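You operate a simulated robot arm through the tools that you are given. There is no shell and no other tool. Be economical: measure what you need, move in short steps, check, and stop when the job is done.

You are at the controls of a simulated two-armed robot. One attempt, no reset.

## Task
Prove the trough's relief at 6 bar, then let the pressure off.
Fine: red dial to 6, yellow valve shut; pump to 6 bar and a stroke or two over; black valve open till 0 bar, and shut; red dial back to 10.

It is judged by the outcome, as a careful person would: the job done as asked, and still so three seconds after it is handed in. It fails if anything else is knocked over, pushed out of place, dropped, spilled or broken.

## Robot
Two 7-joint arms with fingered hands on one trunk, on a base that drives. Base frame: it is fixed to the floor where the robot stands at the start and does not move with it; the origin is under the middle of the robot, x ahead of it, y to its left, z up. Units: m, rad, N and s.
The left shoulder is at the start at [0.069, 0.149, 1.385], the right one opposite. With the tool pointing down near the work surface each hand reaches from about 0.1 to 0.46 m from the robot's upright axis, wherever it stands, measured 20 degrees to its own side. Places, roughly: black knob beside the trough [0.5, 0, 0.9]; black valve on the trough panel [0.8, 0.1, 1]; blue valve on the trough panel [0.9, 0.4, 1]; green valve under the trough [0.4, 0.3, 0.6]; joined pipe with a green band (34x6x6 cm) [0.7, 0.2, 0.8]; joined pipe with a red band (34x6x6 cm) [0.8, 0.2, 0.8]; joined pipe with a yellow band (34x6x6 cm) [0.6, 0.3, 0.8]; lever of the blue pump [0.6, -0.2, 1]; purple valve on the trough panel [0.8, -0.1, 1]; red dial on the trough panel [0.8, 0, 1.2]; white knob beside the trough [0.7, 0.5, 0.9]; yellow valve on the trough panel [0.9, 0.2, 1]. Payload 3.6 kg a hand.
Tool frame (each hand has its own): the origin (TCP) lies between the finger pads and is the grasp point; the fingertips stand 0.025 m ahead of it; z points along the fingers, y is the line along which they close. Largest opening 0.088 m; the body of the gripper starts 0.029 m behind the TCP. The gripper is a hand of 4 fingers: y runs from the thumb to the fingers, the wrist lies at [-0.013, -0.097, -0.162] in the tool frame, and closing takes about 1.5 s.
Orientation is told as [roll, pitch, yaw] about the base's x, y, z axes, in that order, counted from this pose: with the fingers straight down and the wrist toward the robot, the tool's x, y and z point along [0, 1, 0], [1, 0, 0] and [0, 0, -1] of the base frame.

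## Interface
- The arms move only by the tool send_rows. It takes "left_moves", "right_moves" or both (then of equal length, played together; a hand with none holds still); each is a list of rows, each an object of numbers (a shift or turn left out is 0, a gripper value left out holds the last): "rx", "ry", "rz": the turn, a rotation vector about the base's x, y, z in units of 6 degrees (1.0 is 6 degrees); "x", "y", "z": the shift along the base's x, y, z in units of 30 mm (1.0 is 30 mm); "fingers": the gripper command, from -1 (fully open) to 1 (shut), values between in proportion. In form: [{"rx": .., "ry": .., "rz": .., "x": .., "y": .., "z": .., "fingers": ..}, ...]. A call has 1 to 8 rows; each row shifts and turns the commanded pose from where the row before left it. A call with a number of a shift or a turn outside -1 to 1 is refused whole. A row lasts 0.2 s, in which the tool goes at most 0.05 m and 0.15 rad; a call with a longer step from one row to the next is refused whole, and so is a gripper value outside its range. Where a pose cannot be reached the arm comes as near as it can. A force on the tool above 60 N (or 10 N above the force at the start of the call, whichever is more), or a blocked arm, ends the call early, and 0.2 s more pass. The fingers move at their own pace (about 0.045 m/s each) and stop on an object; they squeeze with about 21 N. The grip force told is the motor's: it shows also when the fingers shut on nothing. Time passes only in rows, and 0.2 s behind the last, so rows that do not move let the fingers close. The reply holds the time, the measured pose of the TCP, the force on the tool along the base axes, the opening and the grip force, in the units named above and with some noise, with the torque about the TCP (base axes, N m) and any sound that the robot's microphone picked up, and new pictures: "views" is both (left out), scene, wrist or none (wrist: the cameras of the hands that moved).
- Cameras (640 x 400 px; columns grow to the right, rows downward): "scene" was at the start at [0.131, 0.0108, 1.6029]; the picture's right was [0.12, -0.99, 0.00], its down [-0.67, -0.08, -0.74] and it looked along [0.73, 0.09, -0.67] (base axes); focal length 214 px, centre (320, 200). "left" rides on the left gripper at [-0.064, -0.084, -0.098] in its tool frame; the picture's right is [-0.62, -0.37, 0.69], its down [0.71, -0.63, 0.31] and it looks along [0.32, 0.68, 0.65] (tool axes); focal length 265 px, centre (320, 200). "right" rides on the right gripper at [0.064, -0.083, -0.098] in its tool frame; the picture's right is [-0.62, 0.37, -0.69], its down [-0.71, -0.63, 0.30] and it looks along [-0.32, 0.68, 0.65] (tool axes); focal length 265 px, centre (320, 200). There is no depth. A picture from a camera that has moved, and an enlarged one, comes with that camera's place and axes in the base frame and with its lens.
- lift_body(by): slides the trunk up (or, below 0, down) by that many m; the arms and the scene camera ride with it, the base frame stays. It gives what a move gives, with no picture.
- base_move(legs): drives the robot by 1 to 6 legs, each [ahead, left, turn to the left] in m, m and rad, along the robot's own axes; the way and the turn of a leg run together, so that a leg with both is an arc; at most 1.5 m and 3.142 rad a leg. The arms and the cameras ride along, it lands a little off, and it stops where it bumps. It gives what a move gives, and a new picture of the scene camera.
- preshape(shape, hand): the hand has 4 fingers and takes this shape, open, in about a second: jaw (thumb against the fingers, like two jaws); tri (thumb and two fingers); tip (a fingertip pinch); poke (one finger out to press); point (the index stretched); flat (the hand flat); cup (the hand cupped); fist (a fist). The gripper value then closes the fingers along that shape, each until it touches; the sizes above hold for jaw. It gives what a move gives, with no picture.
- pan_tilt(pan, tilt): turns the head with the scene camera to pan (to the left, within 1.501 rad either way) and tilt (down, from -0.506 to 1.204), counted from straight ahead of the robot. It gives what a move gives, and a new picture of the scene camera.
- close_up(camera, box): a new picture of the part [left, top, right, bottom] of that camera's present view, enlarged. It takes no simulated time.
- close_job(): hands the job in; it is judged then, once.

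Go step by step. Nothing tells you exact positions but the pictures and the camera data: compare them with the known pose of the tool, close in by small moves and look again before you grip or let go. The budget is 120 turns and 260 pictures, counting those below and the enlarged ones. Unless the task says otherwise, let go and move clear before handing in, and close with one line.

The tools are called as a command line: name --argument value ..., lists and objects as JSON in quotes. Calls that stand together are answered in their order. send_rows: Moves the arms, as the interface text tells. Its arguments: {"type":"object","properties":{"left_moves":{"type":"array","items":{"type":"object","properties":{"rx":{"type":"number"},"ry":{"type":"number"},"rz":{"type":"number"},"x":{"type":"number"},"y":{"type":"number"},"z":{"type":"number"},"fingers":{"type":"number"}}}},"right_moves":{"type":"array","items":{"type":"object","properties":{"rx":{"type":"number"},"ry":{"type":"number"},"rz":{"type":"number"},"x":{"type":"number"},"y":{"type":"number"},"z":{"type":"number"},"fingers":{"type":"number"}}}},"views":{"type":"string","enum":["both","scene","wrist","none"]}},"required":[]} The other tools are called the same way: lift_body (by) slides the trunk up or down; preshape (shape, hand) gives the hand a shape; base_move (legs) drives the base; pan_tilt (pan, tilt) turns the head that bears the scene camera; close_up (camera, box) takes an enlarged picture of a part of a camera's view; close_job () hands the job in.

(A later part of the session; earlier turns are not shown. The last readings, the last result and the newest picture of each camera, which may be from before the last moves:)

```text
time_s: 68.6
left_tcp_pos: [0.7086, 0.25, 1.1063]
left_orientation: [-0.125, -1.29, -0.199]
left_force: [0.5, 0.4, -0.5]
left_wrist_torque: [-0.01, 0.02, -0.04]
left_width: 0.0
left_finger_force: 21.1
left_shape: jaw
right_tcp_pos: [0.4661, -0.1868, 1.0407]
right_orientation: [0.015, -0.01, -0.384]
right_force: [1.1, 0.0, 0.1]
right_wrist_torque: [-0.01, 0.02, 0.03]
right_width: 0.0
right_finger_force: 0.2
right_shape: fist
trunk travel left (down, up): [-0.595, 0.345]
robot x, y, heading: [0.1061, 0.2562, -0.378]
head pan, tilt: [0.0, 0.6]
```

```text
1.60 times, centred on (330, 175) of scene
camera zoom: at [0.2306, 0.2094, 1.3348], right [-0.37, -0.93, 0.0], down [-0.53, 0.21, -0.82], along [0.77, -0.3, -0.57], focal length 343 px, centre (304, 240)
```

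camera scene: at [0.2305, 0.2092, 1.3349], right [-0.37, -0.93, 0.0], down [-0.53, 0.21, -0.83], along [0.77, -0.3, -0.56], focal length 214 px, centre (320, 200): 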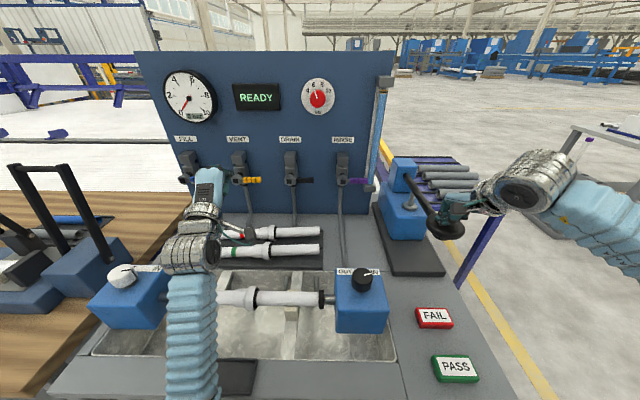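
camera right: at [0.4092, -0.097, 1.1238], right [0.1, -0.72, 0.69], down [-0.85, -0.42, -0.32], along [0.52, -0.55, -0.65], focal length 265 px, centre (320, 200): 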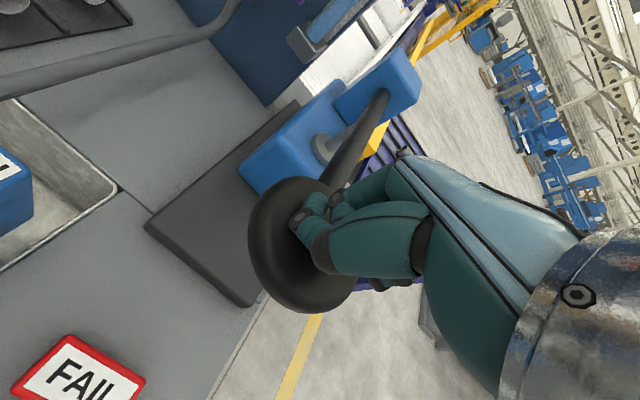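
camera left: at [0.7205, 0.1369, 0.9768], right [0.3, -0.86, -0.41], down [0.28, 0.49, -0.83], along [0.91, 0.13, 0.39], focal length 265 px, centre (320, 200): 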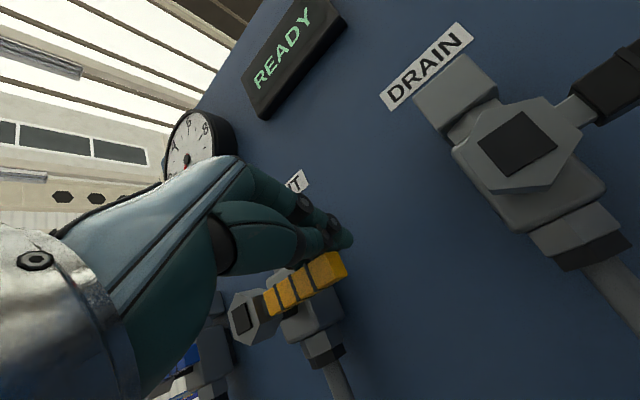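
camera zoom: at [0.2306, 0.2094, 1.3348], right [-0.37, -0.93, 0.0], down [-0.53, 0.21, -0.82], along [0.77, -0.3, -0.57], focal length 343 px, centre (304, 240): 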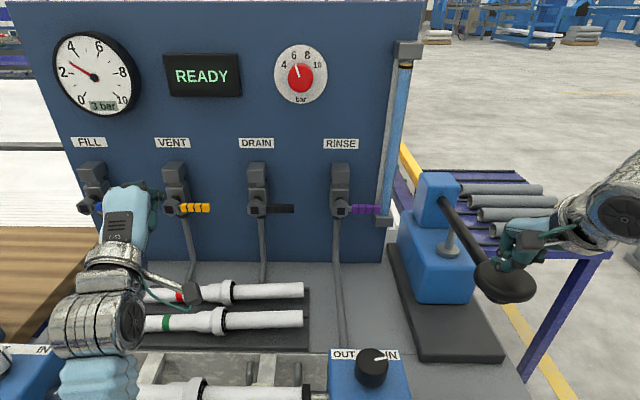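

3 bar, one per stroke, holding. Three more strokes to reach 6.

send_rows --right_moves '[{"z": -0.95}, {"z": -0.95}, {"z": -0.95}, {}, {"z": 0.95}, {"z": 0.95}, {"z": 0.95}]' --views "none"

send_rows --right_moves '[{"z": -0.95}, {"z": -0.95}, {"z": -0.95}, {}, {"z": 0.95}, {"z": 0.95}, {"z": 0.95}]' --views "none"

send_rows --right_moves '[{"z": -0.95}, {"z": -0.95}, {"z": -0.95}, {}, {"z": 0.95}, {"z": 0.95}, {"z": 0.95}]' --views "none"

close_up --camera "scene" --box '[130, 50, 350, 200]'

```text
time_s: 70.2
left_tcp_pos: [0.7099, 0.2486, 1.1049]
left_orientation: [-0.127, -1.286, -0.199]
left_force: [-1.1, -0.2, -0.1]
left_wrist_torque: [-0.02, -0.03, -0.01]
left_width: 0.0
left_finger_force: 21.1
left_shape: jaw
right_tcp_pos: [0.465, -0.1854, 1.0386]
right_orientation: [0.017, -0.01, -0.385]
right_force: [-0.1, -0.2, 0.7]
right_wrist_torque: [0.03, -0.01, 0.0]
right_width: 0.0
right_finger_force: 0.1
right_shape: fist
trunk travel left (down, up): [-0.595, 0.345]
robot x, y, heading: [0.1034, 0.2591, -0.378]
head pan, tilt: [0.0, 0.6]
```

```text
time_s: 71.8
left_tcp_pos: [0.709, 0.249, 1.1066]
left_orientation: [-0.126, -1.286, -0.2]
left_force: [0.6, -0.7, 0.0]
left_wrist_torque: [0.04, 0.0, 0.01]
left_width: 0.0
left_finger_force: 21.3
left_shape: jaw
right_tcp_pos: [0.4644, -0.1864, 1.0427]
right_orientation: [0.015, -0.009, -0.384]
right_force: [-0.4, -0.2, 0.8]
right_wrist_torque: [0.0, 0.01, 0.0]
right_width: 0.0
right_finger_force: 0.0
right_shape: fist
trunk travel left (down, up): [-0.595, 0.345]
robot x, y, heading: [0.1027, 0.2598, -0.372]
head pan, tilt: [0.0, 0.6]
```

```text
time_s: 73.4
left_tcp_pos: [0.7096, 0.2492, 1.1062]
left_orientation: [-0.128, -1.288, -0.195]
left_force: [0.8, -1.2, -0.2]
left_wrist_torque: [0.03, 0.0, 0.0]
left_width: 0.0004
left_finger_force: 20.7
left_shape: jaw
right_tcp_pos: [0.4656, -0.1873, 1.0423]
right_orientation: [0.015, -0.008, -0.384]
right_force: [0.6, -0.1, 0.7]
right_wrist_torque: [-0.02, 0.02, -0.01]
right_width: 0.0805
right_finger_force: 0.0
right_shape: fist
trunk travel left (down, up): [-0.595, 0.345]
robot x, y, heading: [0.1028, 0.2576, -0.382]
head pan, tilt: [0.0, 0.6]
```

```text
2.67 times, centred on (240, 125) of scene
camera zoom: at [0.2306, 0.2096, 1.3348], right [-0.37, -0.93, 0.0], down [-0.53, 0.21, -0.83], along [0.77, -0.3, -0.56], focal length 572 px, centre (533, 400)
```

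zoom: 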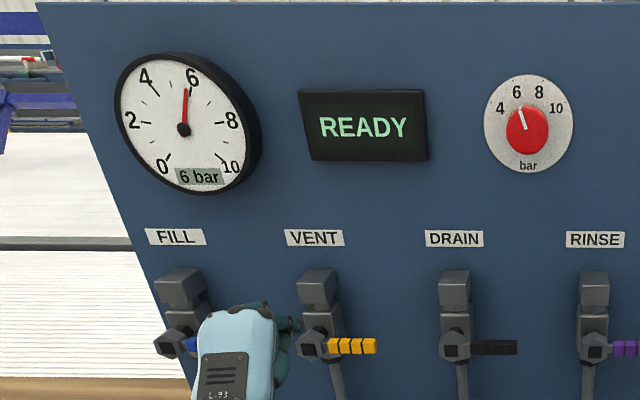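

6 bar. Two strokes over, checking after each.

send_rows --right_moves '[{"z": -0.95}, {"z": -0.95}, {"z": -0.95}, {}, {"z": 0.95}, {"z": 0.95}, {"z": 0.95}]' --views "none"

close_up --camera "scene" --box '[130, 50, 350, 200]'

send_rows --right_moves '[{"z": -0.95}, {"z": -0.95}, {"z": -0.95}, {}, {"z": 0.95}, {"z": 0.95}, {"z": 0.95}]' --views "none"

close_up --camera "scene" --box '[130, 50, 350, 200]'

```text
time_s: 75.0
left_tcp_pos: [0.7088, 0.2487, 1.1061]
left_orientation: [-0.126, -1.287, -0.197]
left_force: [-0.6, 0.8, 0.0]
left_wrist_torque: [-0.01, -0.02, 0.0]
left_width: 0.0
left_finger_force: 20.8
left_shape: jaw
right_tcp_pos: [0.4644, -0.1866, 1.0408]
right_orientation: [0.016, -0.009, -0.383]
right_force: [-0.3, 0.0, 0.1]
right_wrist_torque: [-0.01, -0.03, 0.01]
right_width: 0.0808
right_finger_force: 0.1
right_shape: fist
trunk travel left (down, up): [-0.595, 0.345]
robot x, y, heading: [0.1053, 0.2567, -0.371]
head pan, tilt: [0.0, 0.6]
```

```text
2.67 times, centred on (240, 125) of scene
camera zoom: at [0.2306, 0.2095, 1.3348], right [-0.37, -0.93, 0.0], down [-0.53, 0.21, -0.83], along [0.77, -0.3, -0.56], focal length 572 px, centre (533, 400)
```

zoom: 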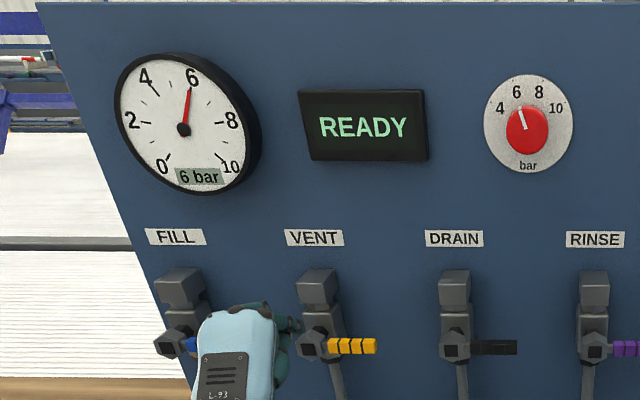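

```text
time_s: 76.6
left_tcp_pos: [0.7099, 0.2497, 1.1055]
left_orientation: [-0.125, -1.288, -0.198]
left_force: [-0.1, -0.1, 0.6]
left_wrist_torque: [0.03, 0.05, 0.0]
left_width: 0.0
left_finger_force: 20.5
left_shape: jaw
right_tcp_pos: [0.4636, -0.1876, 1.0404]
right_orientation: [0.015, -0.008, -0.383]
right_force: [-0.3, -0.5, 0.7]
right_wrist_torque: [0.02, -0.01, 0.01]
right_width: 0.0807
right_finger_force: 0.0
right_shape: fist
trunk travel left (down, up): [-0.595, 0.345]
robot x, y, heading: [0.104, 0.2617, -0.378]
head pan, tilt: [0.0, 0.6]
```

```text
2.67 times, centred on (240, 125) of scene
camera zoom: at [0.2306, 0.2094, 1.3348], right [-0.37, -0.93, 0.0], down [-0.53, 0.21, -0.83], along [0.77, -0.3, -0.56], focal length 572 px, centre (533, 400)
```

zoom: 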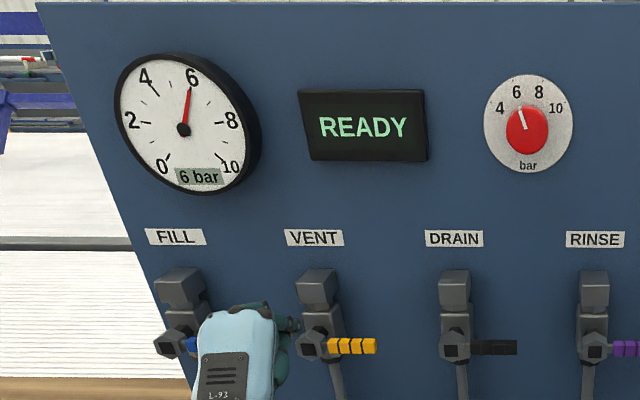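

The relief holds at 6 bar through two extra strokes: proven. Now the black valve: I raise the trunk (lifting the right hand clear of the pump), then shift the base right so black is in the left hand's good zone.

lift_body --by 0.16

base_move --legs '[[0, -0.15, 0]]'

close_up --camera "scene" --box '[120, 120, 330, 260]'

```text
time_s: 78.4
left_tcp_pos: [0.7096, 0.2503, 1.2661]
left_orientation: [-0.126, -1.285, -0.199]
left_force: [0.6, 0.2, -0.4]
left_wrist_torque: [0.01, 0.01, 0.02]
left_width: 0.0
left_finger_force: 20.8
left_shape: jaw
right_tcp_pos: [0.4655, -0.1878, 1.1997]
right_orientation: [0.017, -0.01, -0.385]
right_force: [-0.6, -0.1, 0.4]
right_wrist_torque: [0.0, -0.01, 0.02]
right_width: 0.0804
right_finger_force: 0.0
right_shape: fist
trunk travel left (down, up): [-0.755, 0.185]
robot x, y, heading: [0.1034, 0.2606, -0.375]
head pan, tilt: [0.0, 0.6]
```

```text
time_s: 81.0
left_tcp_pos: [0.6552, 0.1097, 1.263]
left_orientation: [-0.156, -1.28, -0.171]
left_force: [-0.1, 0.5, 0.4]
left_wrist_torque: [-0.02, 0.03, 0.0]
left_width: 0.0
left_finger_force: 21.0
left_shape: jaw
right_tcp_pos: [0.4115, -0.3259, 1.1998]
right_orientation: [0.015, -0.011, -0.382]
right_force: [-1.2, 0.5, 0.1]
right_wrist_torque: [0.03, 0.0, 0.01]
right_width: 0.0806
right_finger_force: 0.1
right_shape: fist
trunk travel left (down, up): [-0.755, 0.185]
robot x, y, heading: [0.0469, 0.1205, -0.378]
head pan, tilt: [0.0, 0.6]
camera scene: at [0.1762, 0.0684, 1.4948], right [-0.36, -0.93, 0.0], down [-0.53, 0.2, -0.82], along [0.77, -0.3, -0.57], focal length 214 px, centre (320, 200)
```

scene: 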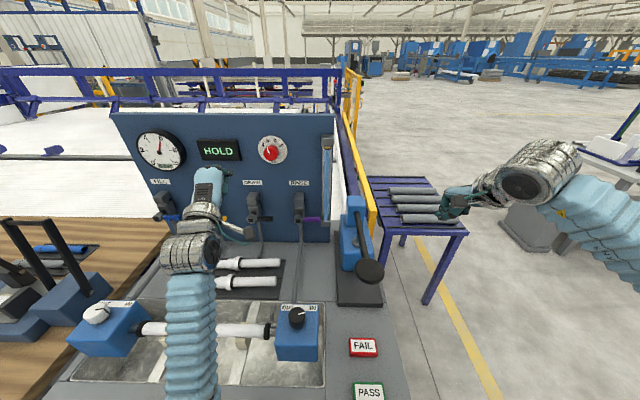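

```text
2.86 times, centred on (225, 190) of scene
camera zoom: at [0.1762, 0.0684, 1.4948], right [-0.36, -0.93, 0.0], down [-0.53, 0.2, -0.82], along [0.77, -0.3, -0.57], focal length 613 px, centre (591, 229)
```

zoom: 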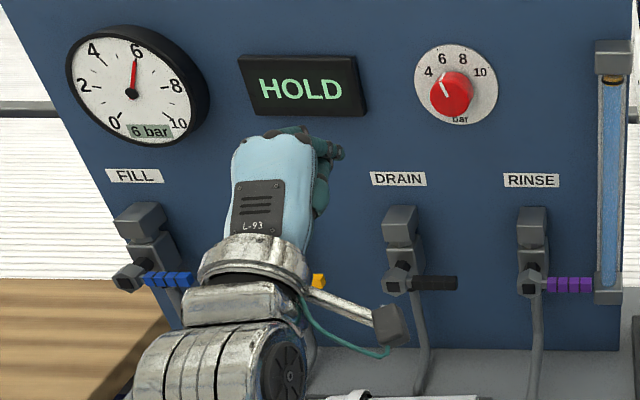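

The display shows HOLD at 6 bar. I half-open the left jaw and bring it down in front of the black lever so the thumb can go beneath it.

send_rows --left_moves '[{"x": 0.087, "y": -0.143, "z": -1, "fingers": -0.25}, {"x": 0.087, "y": -0.143, "z": -1}, {"x": 0.087, "y": -0.143, "z": -1}, {"x": 0.087, "y": -0.143, "z": -1}, {"x": 0.087, "y": -0.143, "z": -1}, {"x": 0.087, "y": -0.143, "z": -1}, {"x": 0.087, "y": -0.143, "z": -0.9}, {"x": 0.087, "y": -0.143, "z": -0.9}]'

close_up --camera "scene" --box '[120, 120, 330, 260]'

```text
time_s: 82.8
left_tcp_pos: [0.6756, 0.0788, 1.0259]
left_orientation: [-0.062, -1.282, -0.266]
left_force: [-0.5, 0.1, -0.8]
left_wrist_torque: [0.0, 0.03, 0.0]
left_width: 0.0549
left_finger_force: 0.0
left_shape: jaw
right_tcp_pos: [0.4117, -0.3263, 1.1993]
right_orientation: [0.018, -0.01, -0.382]
right_force: [-0.7, 0.4, 0.1]
right_wrist_torque: [-0.01, 0.02, 0.0]
right_width: 0.0804
right_finger_force: 0.0
right_shape: fist
trunk travel left (down, up): [-0.755, 0.185]
robot x, y, heading: [0.0468, 0.1166, -0.372]
head pan, tilt: [0.0, 0.6]
camera scene: at [0.1753, 0.0672, 1.4948], right [-0.36, -0.93, 0.0], down [-0.53, 0.21, -0.82], along [0.77, -0.3, -0.57], focal length 214 px, centre (320, 200)
camera left: at [0.5422, 0.0551, 0.976], right [0.33, -0.78, -0.54], down [0.33, 0.63, -0.7], along [0.88, 0.05, 0.46], focal length 265 px, centre (320, 200)
```

scene: 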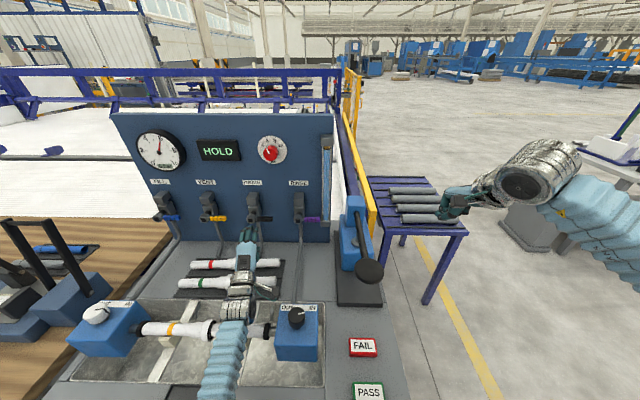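
left: 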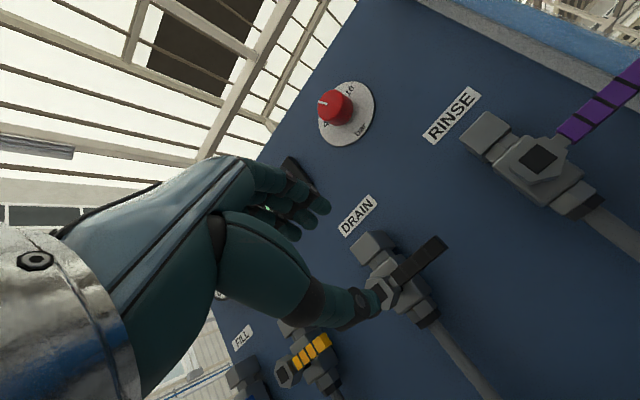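

```text
2.86 times, centred on (225, 190) of scene
camera zoom: at [0.1753, 0.0672, 1.4948], right [-0.36, -0.93, 0.0], down [-0.53, 0.21, -0.82], along [0.77, -0.3, -0.57], focal length 613 px, centre (591, 229)
```

zoom: 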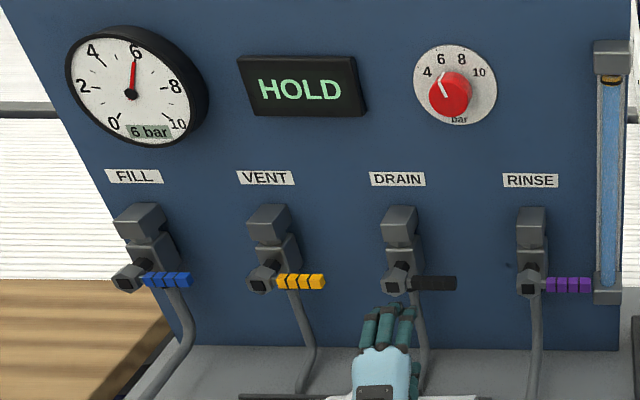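

Lever centre confirmed at F 0.74, L 0.327, z 1.0. I advance so the jaw straddles it, thumb under.

send_rows --left_moves '[{"x": 0.9, "y": -0.37, "z": -0.15}, {"x": 0.9, "y": -0.37, "z": -0.15}, {"x": 0.9, "y": -0.37, "z": -0.15}, {"x": 0.9, "y": -0.37, "z": -0.15}]' --views "wrist"

close_up --camera "scene" --box '[220, 170, 330, 240]'

```text
time_s: 83.8
left_tcp_pos: [0.7862, 0.0298, 1.0113]
left_orientation: [-0.159, -1.279, -0.167]
left_force: [-0.4, -0.3, -1.3]
left_wrist_torque: [-0.03, 0.0, -0.01]
left_width: 0.0549
left_finger_force: 0.1
left_shape: jaw
right_tcp_pos: [0.4142, -0.3282, 1.1985]
right_orientation: [0.018, -0.009, -0.381]
right_force: [0.5, -0.6, -0.4]
right_wrist_torque: [-0.04, -0.01, 0.03]
right_width: 0.0806
right_finger_force: 0.0
right_shape: fist
trunk travel left (down, up): [-0.755, 0.185]
robot x, y, heading: [0.0468, 0.1189, -0.375]
head pan, tilt: [0.0, 0.6]
camera left: at [0.6513, 0.0033, 0.9625], right [0.33, -0.79, -0.52], down [0.32, 0.61, -0.72], along [0.89, 0.07, 0.45], focal length 265 px, centre (320, 200)
```

left: 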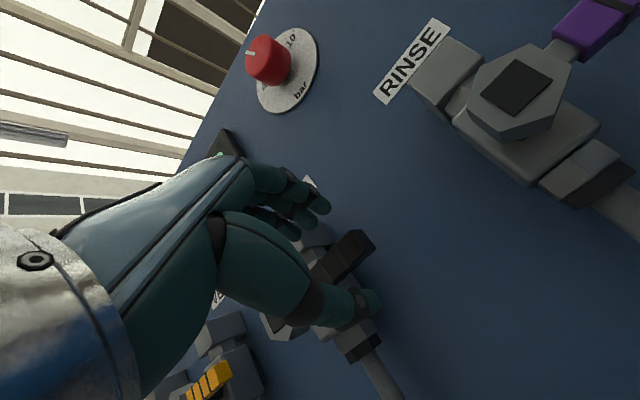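

```text
5.71 times, centred on (275, 205) of scene
camera zoom: at [0.1768, 0.0661, 1.4946], right [-0.36, -0.93, 0.0], down [-0.53, 0.21, -0.82], along [0.77, -0.3, -0.57], focal length 1226 px, centre (577, 171)
```

zoom: 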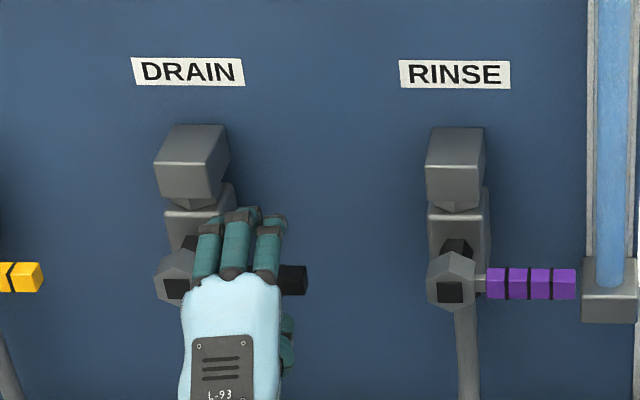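

The lever lies between fingers and thumb. I advance 2 cm more and lift.

send_rows --left_moves '[{"x": 0.68, "y": -0.27}, {"z": 0.6}, {"z": 0.6}, {"z": 0.6, "x": 0.1, "y": 0.25}]' --views "wrist"

close_up --camera "scene" --box '[120, 120, 330, 260]'

```text
time_s: 84.8
left_tcp_pos: [0.8047, 0.0308, 1.0671]
left_orientation: [-0.154, -1.281, -0.174]
left_force: [-1.2, 0.0, -1.0]
left_wrist_torque: [-0.01, 0.01, -0.01]
left_width: 0.0562
left_finger_force: 0.0
left_shape: jaw
right_tcp_pos: [0.4125, -0.3268, 1.1986]
right_orientation: [0.017, -0.01, -0.384]
right_force: [0.1, 0.0, 0.0]
right_wrist_torque: [-0.01, 0.05, -0.02]
right_width: 0.0806
right_finger_force: 0.1
right_shape: fist
trunk travel left (down, up): [-0.755, 0.185]
robot x, y, heading: [0.0479, 0.1165, -0.374]
head pan, tilt: [0.0, 0.6]
camera left: at [0.6716, 0.0053, 1.0181], right [0.33, -0.79, -0.52], down [0.32, 0.61, -0.72], along [0.89, 0.07, 0.46], focal length 265 px, centre (320, 200)
```

left: 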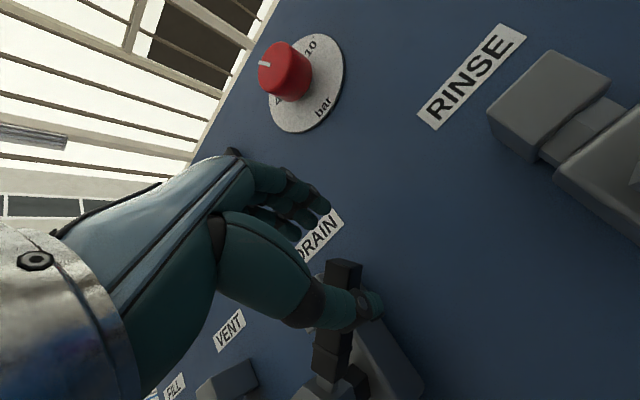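

```text
2.86 times, centred on (225, 190) of scene
camera zoom: at [0.1752, 0.0673, 1.4949], right [-0.36, -0.93, 0.0], down [-0.53, 0.21, -0.82], along [0.77, -0.3, -0.57], focal length 613 px, centre (591, 229)
```

zoom: 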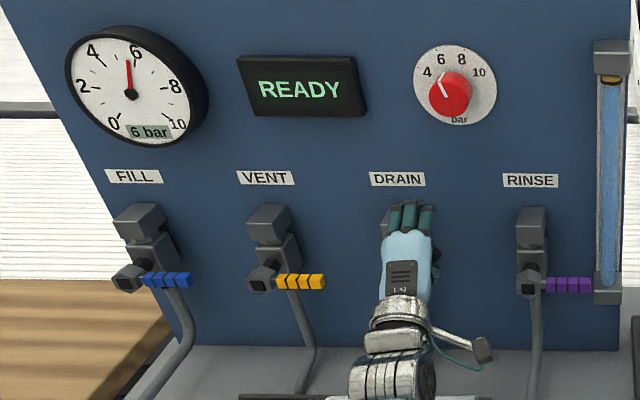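

The valve begins to open and the needle falls. I push the lever on to the left.

send_rows --left_moves '[{"x": 0.18, "y": 0.47, "z": 0.1}, {"x": 0.18, "y": 0.47}, {"x": 0.18, "y": 0.47}]' --views "wrist"

close_up --camera "scene" --box '[120, 120, 330, 260]'

```text
time_s: 85.6
left_tcp_pos: [0.8225, 0.0704, 1.0697]
left_orientation: [-0.151, -1.281, -0.177]
left_force: [-0.8, -2.5, 1.3]
left_wrist_torque: [-0.1, 0.03, 0.01]
left_width: 0.0539
left_finger_force: 0.1
left_shape: jaw
right_tcp_pos: [0.411, -0.3269, 1.1985]
right_orientation: [0.016, -0.011, -0.382]
right_force: [0.2, -0.3, -0.4]
right_wrist_torque: [-0.01, 0.0, 0.04]
right_width: 0.0805
right_finger_force: 0.1
right_shape: fist
trunk travel left (down, up): [-0.755, 0.185]
robot x, y, heading: [0.0484, 0.1164, -0.371]
head pan, tilt: [0.0, 0.6]
camera left: at [0.6882, 0.0461, 1.0211], right [0.33, -0.79, -0.52], down [0.33, 0.61, -0.72], along [0.89, 0.07, 0.46], focal length 265 px, centre (320, 200)
```

left: 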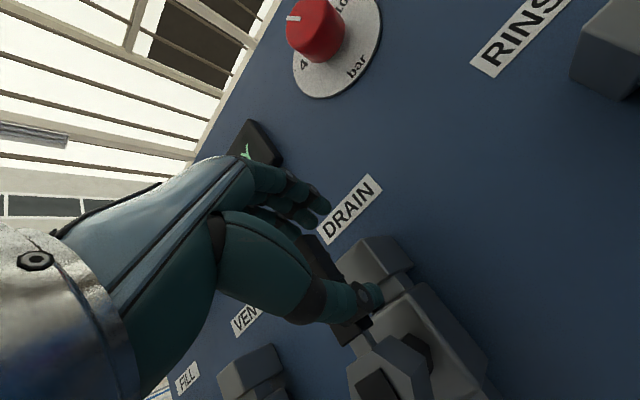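

```text
2.86 times, centred on (225, 190) of scene
camera zoom: at [0.1743, 0.0669, 1.4949], right [-0.36, -0.93, 0.0], down [-0.53, 0.21, -0.83], along [0.77, -0.3, -0.56], focal length 613 px, centre (591, 229)
```

zoom: 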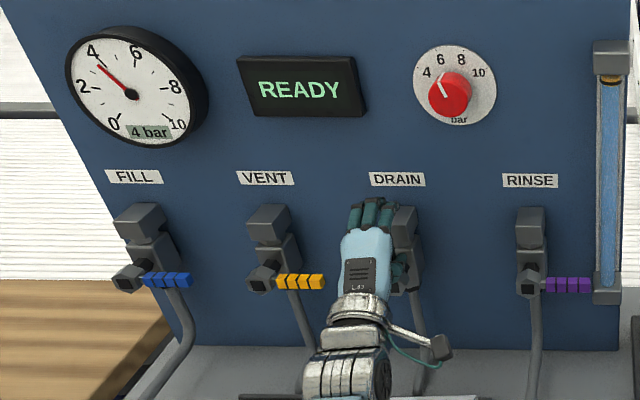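

The lever is up and the pressure is falling (4 bar). I wait for it to drain.

send_rows --left_moves '[{}, {}, {}, {}, {}, {}, {}, {}]' --views "none"

close_up --camera "scene" --box '[120, 120, 330, 260]'

```text
time_s: 87.4
left_tcp_pos: [0.8225, 0.0721, 1.0697]
left_orientation: [-0.149, -1.282, -0.178]
left_force: [-0.9, -2.1, 1.6]
left_wrist_torque: [-0.09, 0.02, -0.01]
left_width: 0.0539
left_finger_force: 0.0
left_shape: jaw
right_tcp_pos: [0.411, -0.3264, 1.1993]
right_orientation: [0.018, -0.011, -0.382]
right_force: [0.4, 0.4, 0.6]
right_wrist_torque: [0.02, 0.01, -0.02]
right_width: 0.0806
right_finger_force: 0.1
right_shape: fist
trunk travel left (down, up): [-0.755, 0.185]
robot x, y, heading: [0.0475, 0.1168, -0.371]
head pan, tilt: [0.0, 0.6]
```

```text
2.86 times, centred on (225, 190) of scene
camera zoom: at [0.1742, 0.0665, 1.4949], right [-0.36, -0.93, 0.0], down [-0.53, 0.21, -0.83], along [0.77, -0.3, -0.56], focal length 613 px, centre (591, 229)
```

zoom: 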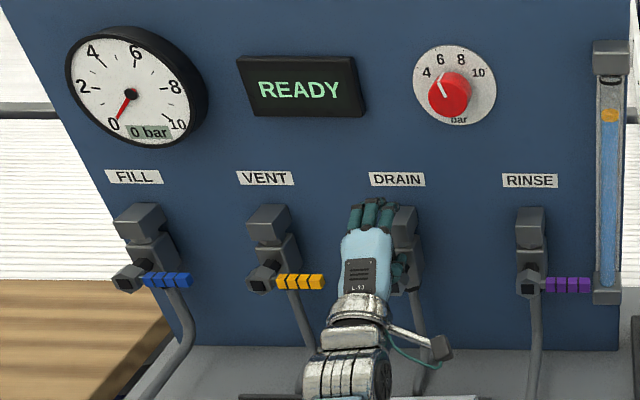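

0 bar. Now shut it again: I back out, close the fingers, move to the lever's left side and back in.

send_rows --left_moves '[{"x": -0.93, "y": 0.367}, {"x": -0.93, "y": 0.367, "fingers": 1}, {"x": 0.22, "y": 0.56, "fingers": 1}, {"x": 0.33, "y": 0.84, "z": -0.1}, {"x": 0.93, "y": -0.367, "z": -0.1}, {"x": 0.93, "y": -0.367}]' --views "wrist"

close_up --camera "scene" --box '[120, 120, 330, 260]'

```text
time_s: 88.8
left_tcp_pos: [0.8405, 0.112, 1.0617]
left_orientation: [-0.146, -1.277, -0.181]
left_force: [0.8, -0.7, 0.3]
left_wrist_torque: [0.01, 0.0, -0.02]
left_width: 0.0003
left_finger_force: 20.9
left_shape: jaw
right_tcp_pos: [0.414, -0.3282, 1.1979]
right_orientation: [0.018, -0.007, -0.381]
right_force: [0.0, -1.2, -0.2]
right_wrist_torque: [0.0, 0.02, -0.01]
right_width: 0.0806
right_finger_force: 0.2
right_shape: fist
trunk travel left (down, up): [-0.755, 0.185]
robot x, y, heading: [0.0467, 0.1164, -0.374]
head pan, tilt: [0.0, 0.6]
camera left: at [0.7065, 0.0868, 1.0131], right [0.33, -0.79, -0.52], down [0.32, 0.61, -0.72], along [0.89, 0.07, 0.45], focal length 265 px, centre (320, 200)
```

left: 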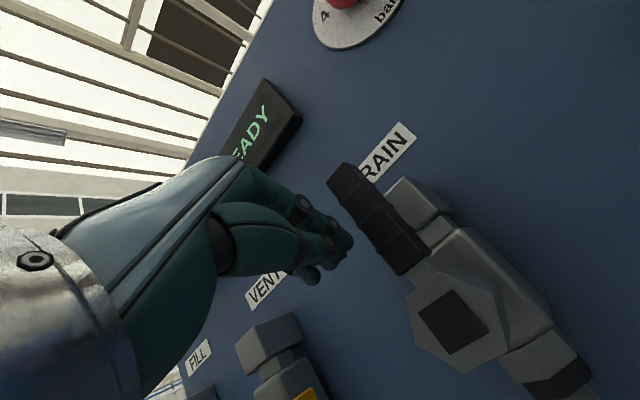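

```text
2.86 times, centred on (225, 190) of scene
camera zoom: at [0.1779, 0.0649, 1.4944], right [-0.36, -0.93, 0.0], down [-0.53, 0.21, -0.82], along [0.77, -0.3, -0.57], focal length 613 px, centre (591, 229)
```

zoom: 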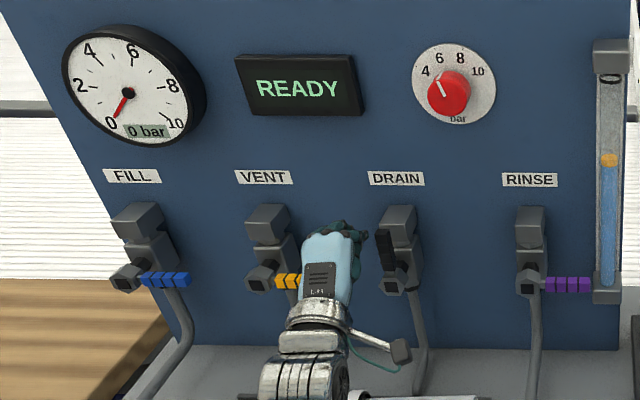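

Level is dropping, so I shut it at once with the same push that closed yellow.

send_rows --left_moves '[{"x": -0.245, "y": -0.62}, {"x": -0.245, "y": -0.62}, {"x": -0.245, "y": -0.62}, {"x": -0.245, "y": -0.62, "z": -0.1}, {"x": -0.245, "y": -0.62, "z": -0.25}, {"x": -0.12, "y": -0.31, "z": -0.5}, {"z": -0.6}, {"z": -0.45}]' --views "wrist"

close_up --camera "scene" --box '[120, 120, 330, 260]'

```text
time_s: 90.6
left_tcp_pos: [0.7983, 0.0109, 1.0141]
left_orientation: [-0.161, -1.295, -0.166]
left_force: [1.8, 1.7, 16.1]
left_wrist_torque: [0.04, 0.11, -0.03]
left_width: 0.0003
left_finger_force: 20.7
left_shape: jaw
right_tcp_pos: [0.4078, -0.3258, 1.2008]
right_orientation: [0.018, -0.014, -0.383]
right_force: [-0.7, 0.6, 0.0]
right_wrist_torque: [0.03, 0.0, 0.01]
right_width: 0.0805
right_finger_force: 0.0
right_shape: fist
trunk travel left (down, up): [-0.755, 0.185]
robot x, y, heading: [0.047, 0.117, -0.373]
head pan, tilt: [0.0, 0.6]
camera left: at [0.6637, -0.015, 0.9639], right [0.34, -0.79, -0.51], down [0.33, 0.61, -0.72], along [0.88, 0.07, 0.47], focal length 265 px, centre (320, 200)
```

left: 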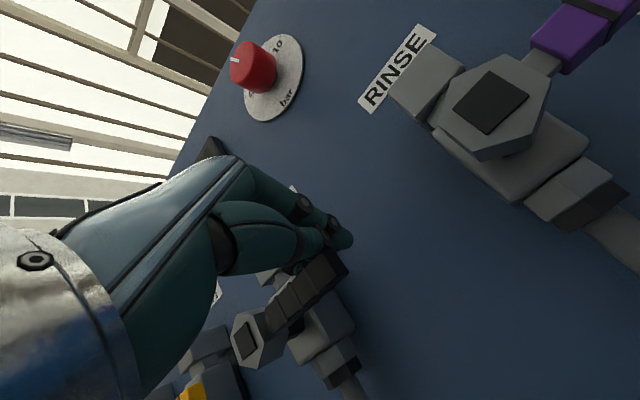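

```text
2.86 times, centred on (225, 190) of scene
camera zoom: at [0.1705, 0.0677, 1.4957], right [-0.36, -0.93, 0.0], down [-0.52, 0.21, -0.83], along [0.77, -0.3, -0.56], focal length 613 px, centre (591, 229)
```

zoom: 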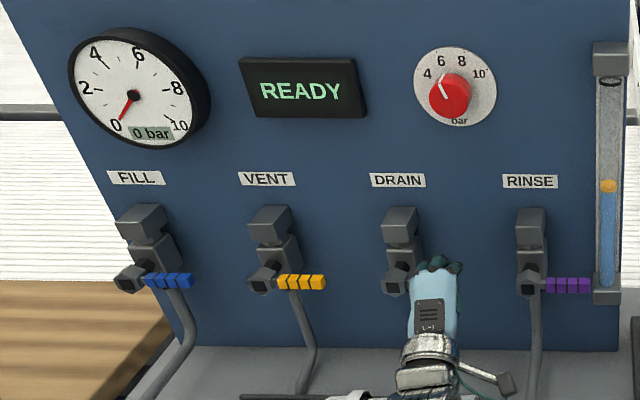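

Nearly horizontal with 16 N at the stop. I press slightly more, then lift off and back away.

send_rows --left_moves '[{"z": -0.2}, {"z": 0.6}, {"z": 0.8}, {"x": -0.93, "y": 0.367, "z": 0.5}, {"x": -0.93, "y": 0.367, "z": 0.8}, {"x": -0.93, "y": 0.367, "z": 0.9}, {"x": -0.6, "y": 0.24, "z": 0.9}, {"z": 0.9}]' --views "none"

close_up --camera "scene" --box '[120, 120, 330, 260]'

```text
time_s: 92.4
left_tcp_pos: [0.7069, 0.0706, 1.157]
left_orientation: [0.228, -1.282, -0.528]
left_force: [0.1, 0.8, 1.0]
left_wrist_torque: [0.02, 0.02, 0.02]
left_width: 0.0
left_finger_force: 21.1
left_shape: jaw
right_tcp_pos: [0.4128, -0.3257, 1.1981]
right_orientation: [0.015, -0.011, -0.381]
right_force: [0.2, -0.9, 0.6]
right_wrist_torque: [-0.01, 0.06, -0.05]
right_width: 0.0805
right_finger_force: 0.0
right_shape: fist
trunk travel left (down, up): [-0.755, 0.185]
robot x, y, heading: [0.0437, 0.1213, -0.369]
head pan, tilt: [0.0, 0.6]
```

```text
2.86 times, centred on (225, 190) of scene
camera zoom: at [0.1759, 0.0668, 1.4947], right [-0.36, -0.93, 0.0], down [-0.53, 0.21, -0.82], along [0.77, -0.3, -0.57], focal length 613 px, centre (591, 229)
```

zoom: 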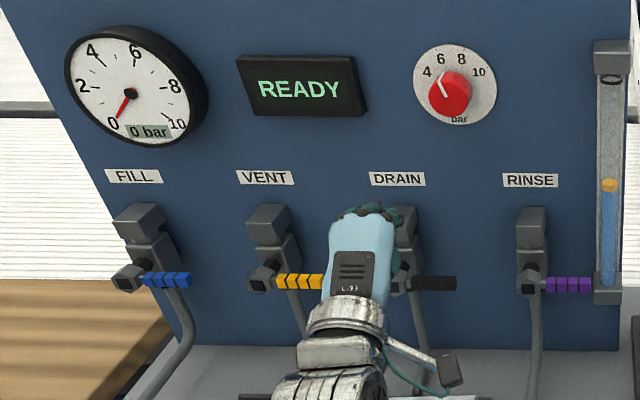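

Black is shut, level steady, 0 bar. Now the dial back to 10: base shift right, open the left hand and square it to the panel.

base_move --legs '[[0, -0.065, 0]]'

send_rows --left_moves '[{"rx": -0.34, "ry": -0.87, "rz": -0.2, "z": 0.6, "fingers": -1}, {"rx": -0.34, "ry": -0.87, "rz": -0.2, "z": 0.6}, {"rx": -0.34, "ry": -0.87, "rz": -0.2, "z": 0.6}, {"rx": -0.93, "ry": 0.367, "z": 0.6}, {"rx": -0.93, "ry": 0.367}, {"rx": -0.93, "ry": 0.367}]'

```text
time_s: 93.9
left_tcp_pos: [0.6837, 0.0133, 1.1547]
left_orientation: [0.182, -1.283, -0.479]
left_force: [0.4, 0.1, 0.6]
left_wrist_torque: [-0.02, 0.01, -0.01]
left_width: 0.0
left_finger_force: 21.4
left_shape: jaw
right_tcp_pos: [0.3898, -0.3819, 1.2011]
right_orientation: [0.017, -0.012, -0.378]
right_force: [0.0, 0.5, 0.5]
right_wrist_torque: [-0.01, 0.0, 0.02]
right_width: 0.0805
right_finger_force: 0.1
right_shape: fist
trunk travel left (down, up): [-0.755, 0.185]
robot x, y, heading: [0.0232, 0.0524, -0.372]
head pan, tilt: [0.0, 0.6]
camera scene: at [0.151, 0.0076, 1.4949], right [-0.36, -0.93, 0.0], down [-0.53, 0.2, -0.83], along [0.77, -0.3, -0.56], focal length 214 px, centre (320, 200)
```

scene: 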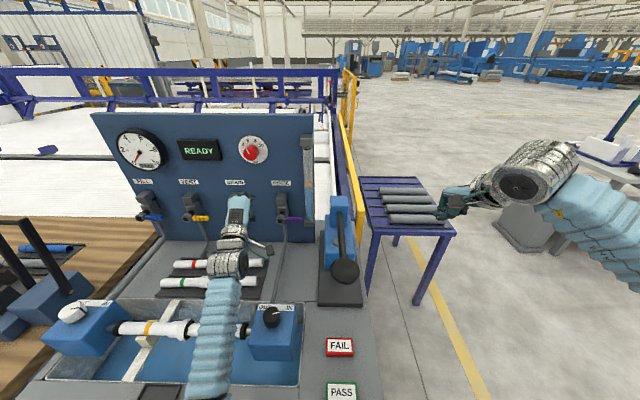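

```text
time_s: 95.4
left_tcp_pos: [0.6896, 0.0325, 1.2178]
left_orientation: [-1.48, -1.448, 1.16]
left_force: [0.2, -0.4, 0.5]
left_wrist_torque: [0.0, -0.01, 0.01]
left_width: 0.0878
left_finger_force: 0.2
left_shape: jaw
right_tcp_pos: [0.3899, -0.3842, 1.199]
right_orientation: [0.015, -0.012, -0.378]
right_force: [-0.5, 0.1, 0.8]
right_wrist_torque: [-0.01, 0.02, -0.03]
right_width: 0.0805
right_finger_force: 0.0
right_shape: fist
trunk travel left (down, up): [-0.755, 0.185]
robot x, y, heading: [0.0215, 0.054, -0.375]
head pan, tilt: [0.0, 0.6]
stopped in row 6 (left hand): the arm was blocked; the commanded pose is now the measured one
camera scene: at [0.1506, 0.0042, 1.4948], right [-0.36, -0.93, 0.0], down [-0.53, 0.21, -0.82], along [0.77, -0.3, -0.57], focal length 214 px, centre (320, 200)
camera left: at [0.5718, -0.006, 1.1438], right [0.45, -0.84, -0.3], down [0.48, 0.51, -0.71], along [0.75, 0.17, 0.63], focal length 265 px, centre (320, 200)
```

scene: 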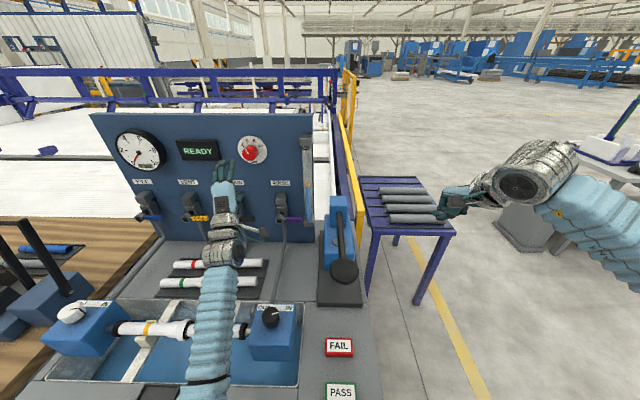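
left: 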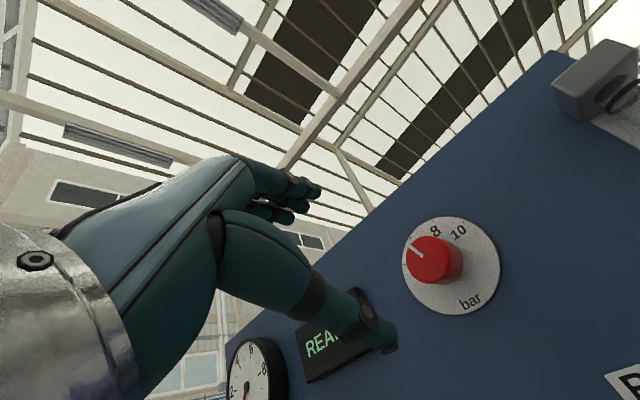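

Aligned on the dial at roll −7°. I advance toward the knob.

send_rows --left_moves '[{"x": 0.93, "y": -0.367, "z": 0.15}, {"x": 0.93, "y": -0.367, "z": 0.15}, {"x": 0.93, "y": -0.367, "z": 0.15}]' --views "wrist"

```text
time_s: 96.2
left_tcp_pos: [0.7734, -0.0013, 1.2322]
left_orientation: [-1.485, -1.445, 1.163]
left_force: [0.4, -0.5, 0.2]
left_wrist_torque: [0.02, -0.01, -0.02]
left_width: 0.0877
left_finger_force: 0.0
left_shape: jaw
right_tcp_pos: [0.3899, -0.3842, 1.1993]
right_orientation: [0.018, -0.012, -0.378]
right_force: [0.2, -0.5, -0.4]
right_wrist_torque: [-0.04, 0.01, 0.01]
right_width: 0.0806
right_finger_force: 0.1
right_shape: fist
trunk travel left (down, up): [-0.755, 0.185]
robot x, y, heading: [0.0223, 0.0558, -0.374]
head pan, tilt: [0.0, 0.6]
camera left: at [0.654, -0.0394, 1.1595], right [0.44, -0.85, -0.29], down [0.48, 0.5, -0.72], along [0.76, 0.18, 0.63], focal length 265 px, centre (320, 200)
```

left: 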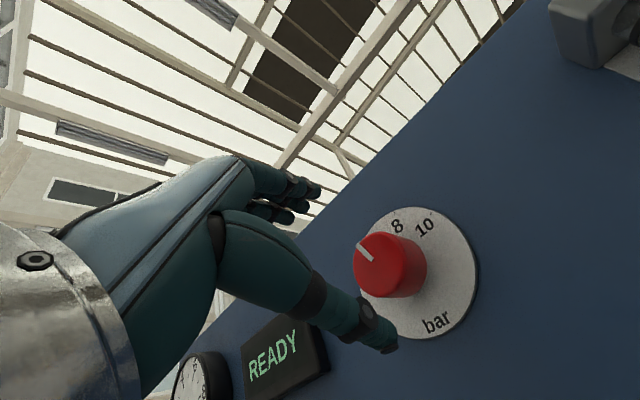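

send_rows --left_moves '[{"x": 0.61, "y": -0.21}, {"x": 0.61, "y": -0.21}, {"x": 0.61, "y": -0.21}]' --views "wrist"

send_rows --left_moves '[{"fingers": 0.0}, {"fingers": 0.3}, {"fingers": 0.6}, {"fingers": 1}, {"fingers": 1}, {"fingers": 1}]' --views "wrist"

```text
time_s: 97.0
left_tcp_pos: [0.8281, -0.0196, 1.231]
left_orientation: [-1.482, -1.444, 1.157]
left_force: [-0.1, -0.5, 0.1]
left_wrist_torque: [-0.02, 0.01, -0.01]
left_width: 0.0875
left_finger_force: 0.1
left_shape: jaw
right_tcp_pos: [0.3895, -0.3834, 1.2002]
right_orientation: [0.016, -0.011, -0.379]
right_force: [0.3, -0.4, 0.3]
right_wrist_torque: [-0.03, 0.01, 0.03]
right_width: 0.0807
right_finger_force: 0.1
right_shape: fist
trunk travel left (down, up): [-0.755, 0.185]
robot x, y, heading: [0.0245, 0.0525, -0.368]
head pan, tilt: [0.0, 0.6]
camera left: at [0.7093, -0.0585, 1.158], right [0.44, -0.85, -0.3], down [0.48, 0.5, -0.72], along [0.76, 0.18, 0.63], focal length 265 px, centre (320, 200)
```

left: 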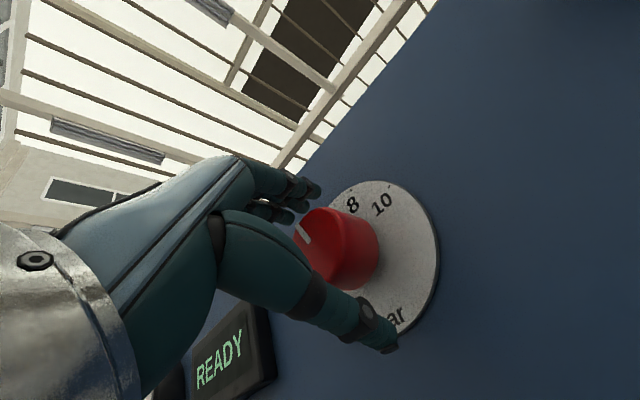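

```text
time_s: 98.4
left_tcp_pos: [0.8289, -0.0204, 1.2305]
left_orientation: [-1.474, -1.446, 1.153]
left_force: [0.3, -0.1, -1.5]
left_wrist_torque: [-0.01, 0.02, -0.02]
left_width: 0.0364
left_finger_force: 21.3
left_shape: jaw
right_tcp_pos: [0.3887, -0.3849, 1.2002]
right_orientation: [0.017, -0.01, -0.378]
right_force: [0.1, -0.5, 1.3]
right_wrist_torque: [0.0, -0.01, 0.02]
right_width: 0.0806
right_finger_force: 0.1
right_shape: fist
trunk travel left (down, up): [-0.755, 0.185]
robot x, y, heading: [0.0237, 0.0588, -0.372]
head pan, tilt: [0.0, 0.6]
camera left: at [0.7092, -0.0587, 1.1576], right [0.44, -0.85, -0.3], down [0.48, 0.5, -0.72], along [0.76, 0.18, 0.63], focal length 265 px, centre (320, 200)
```

left: 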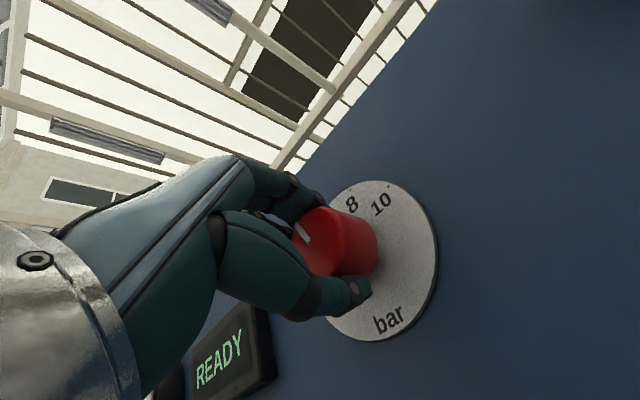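

Gripped. I turn clockwise 84° back to 10 (13 rows in two calls).

send_rows --left_moves '[{"rx": 0.995, "ry": -0.393}, {"rx": 0.995, "ry": -0.393}, {"rx": 0.995, "ry": -0.393}, {"rx": 0.995, "ry": -0.393}, {"rx": 0.995, "ry": -0.393}, {"rx": 0.995, "ry": -0.393}, {"rx": 0.995, "ry": -0.393}]' --views "none"

send_rows --left_moves '[{"rx": 0.995, "ry": -0.393}, {"rx": 0.995, "ry": -0.393}, {"rx": 0.995, "ry": -0.393}, {"rx": 0.995, "ry": -0.393}, {"rx": 0.995, "ry": -0.393}, {"rx": 0.995, "ry": -0.393}]' --views "wrist"

close_up --camera "scene" --box '[200, 110, 300, 172]'

```text
time_s: 100.0
left_tcp_pos: [0.8296, -0.0195, 1.23]
left_orientation: [1.619, -0.911, -1.941]
left_force: [-1.9, -0.1, -2.5]
left_wrist_torque: [-0.04, 0.05, 0.03]
left_width: 0.0361
left_finger_force: 21.3
left_shape: jaw
right_tcp_pos: [0.3889, -0.3842, 1.1992]
right_orientation: [0.016, -0.013, -0.379]
right_force: [-0.1, 0.3, -0.2]
right_wrist_torque: [0.01, 0.01, 0.01]
right_width: 0.0807
right_finger_force: 0.0
right_shape: fist
trunk travel left (down, up): [-0.755, 0.185]
robot x, y, heading: [0.0225, 0.0539, -0.368]
head pan, tilt: [0.0, 0.6]
```

```text
time_s: 101.4
left_tcp_pos: [0.8278, -0.0202, 1.2317]
left_orientation: [1.625, -0.237, -1.945]
left_force: [-2.5, -0.5, -2.2]
left_wrist_torque: [-0.04, 0.0, -0.07]
left_width: 0.036
left_finger_force: 21.4
left_shape: jaw
right_tcp_pos: [0.3887, -0.3842, 1.2003]
right_orientation: [0.016, -0.013, -0.378]
right_force: [0.5, -0.1, 0.6]
right_wrist_torque: [-0.01, -0.02, 0.02]
right_width: 0.0806
right_finger_force: 0.0
right_shape: fist
trunk travel left (down, up): [-0.755, 0.185]
robot x, y, heading: [0.0248, 0.054, -0.376]
head pan, tilt: [0.0, 0.6]
camera left: at [0.7626, 0.0756, 1.1443], right [0.76, -0.06, -0.65], down [0.53, 0.63, 0.56], along [0.38, -0.77, 0.51], focal length 265 px, centre (320, 200)
```

left: 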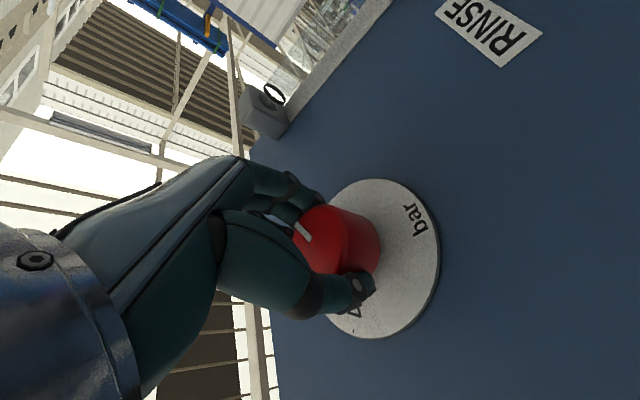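

```text
6.40 times, centred on (250, 141) of scene
camera zoom: at [0.1501, 0.0049, 1.4949], right [-0.36, -0.93, 0.0], down [-0.53, 0.2, -0.83], along [0.77, -0.3, -0.56], focal length 1373 px, centre (768, 578)
```

zoom: 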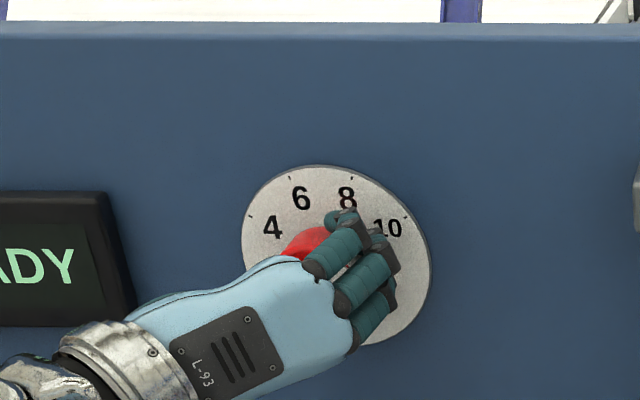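

Turned as commanded. I release and back off to read the pointer.

send_rows --left_moves '[{"fingers": -0.3}, {"fingers": -0.6}, {"fingers": -1}, {"fingers": -1}, {"x": -0.93, "y": 0.367}, {"x": -0.93, "y": 0.367}, {"x": -0.93, "y": 0.367, "z": -0.8}, {"x": -0.93, "y": 0.367, "z": -0.8}]' --views "none"

close_up --camera "scene" --box '[200, 110, 300, 172]'

```text
time_s: 103.2
left_tcp_pos: [0.7148, 0.0258, 1.1858]
left_orientation: [1.626, -0.24, -1.943]
left_force: [-0.1, 0.1, 0.6]
left_wrist_torque: [-0.02, -0.01, 0.0]
left_width: 0.0877
left_finger_force: 0.1
left_shape: jaw
right_tcp_pos: [0.3887, -0.3833, 1.1997]
right_orientation: [0.016, -0.011, -0.378]
right_force: [-0.1, -0.5, 1.1]
right_wrist_torque: [-0.02, 0.0, -0.02]
right_width: 0.0805
right_finger_force: 0.0
right_shape: fist
trunk travel left (down, up): [-0.755, 0.185]
robot x, y, heading: [0.02, 0.0562, -0.374]
head pan, tilt: [0.0, 0.6]
```

```text
6.40 times, centred on (250, 141) of scene
camera zoom: at [0.1492, 0.0068, 1.4951], right [-0.36, -0.93, 0.0], down [-0.53, 0.2, -0.83], along [0.77, -0.3, -0.56], focal length 1373 px, centre (768, 578)
```

zoom: 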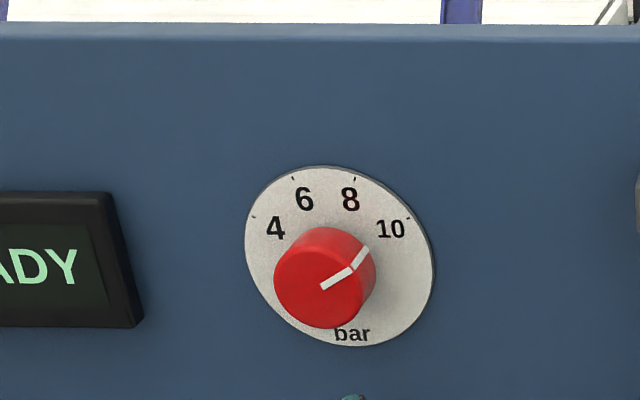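

The pointer is at about 10; I check more closely, along with the whole rig.

close_up --camera "scene" --box '[232, 132, 272, 168]'

close_up --camera "scene" --box '[80, 100, 380, 400]'

```text
11.11 times, centred on (252, 150) of scene
camera zoom: at [0.1492, 0.0068, 1.4951], right [-0.36, -0.93, 0.0], down [-0.53, 0.2, -0.83], along [0.77, -0.3, -0.56], focal length 2383 px, centre (1076, 756)
```

zoom: 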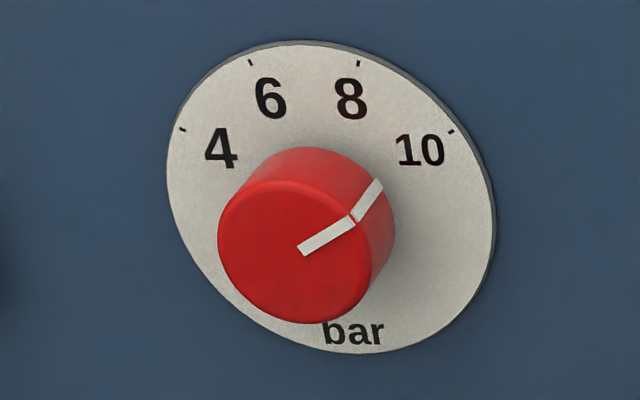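

```text
1.33 times, centred on (230, 250) of scene
camera zoom: at [0.1492, 0.0068, 1.4951], right [-0.36, -0.93, 0.0], down [-0.53, 0.2, -0.83], along [0.77, -0.3, -0.56], focal length 286 px, centre (440, 133)
```

zoom: 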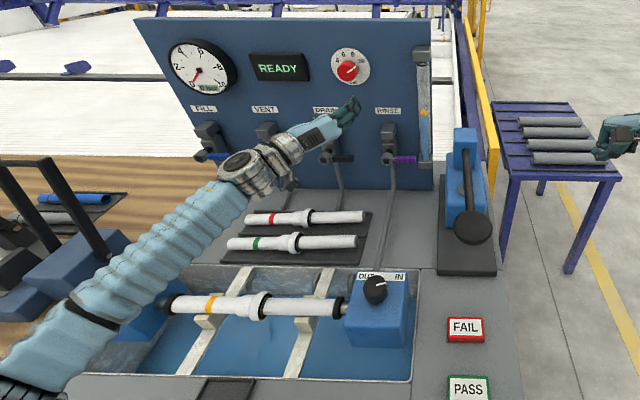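

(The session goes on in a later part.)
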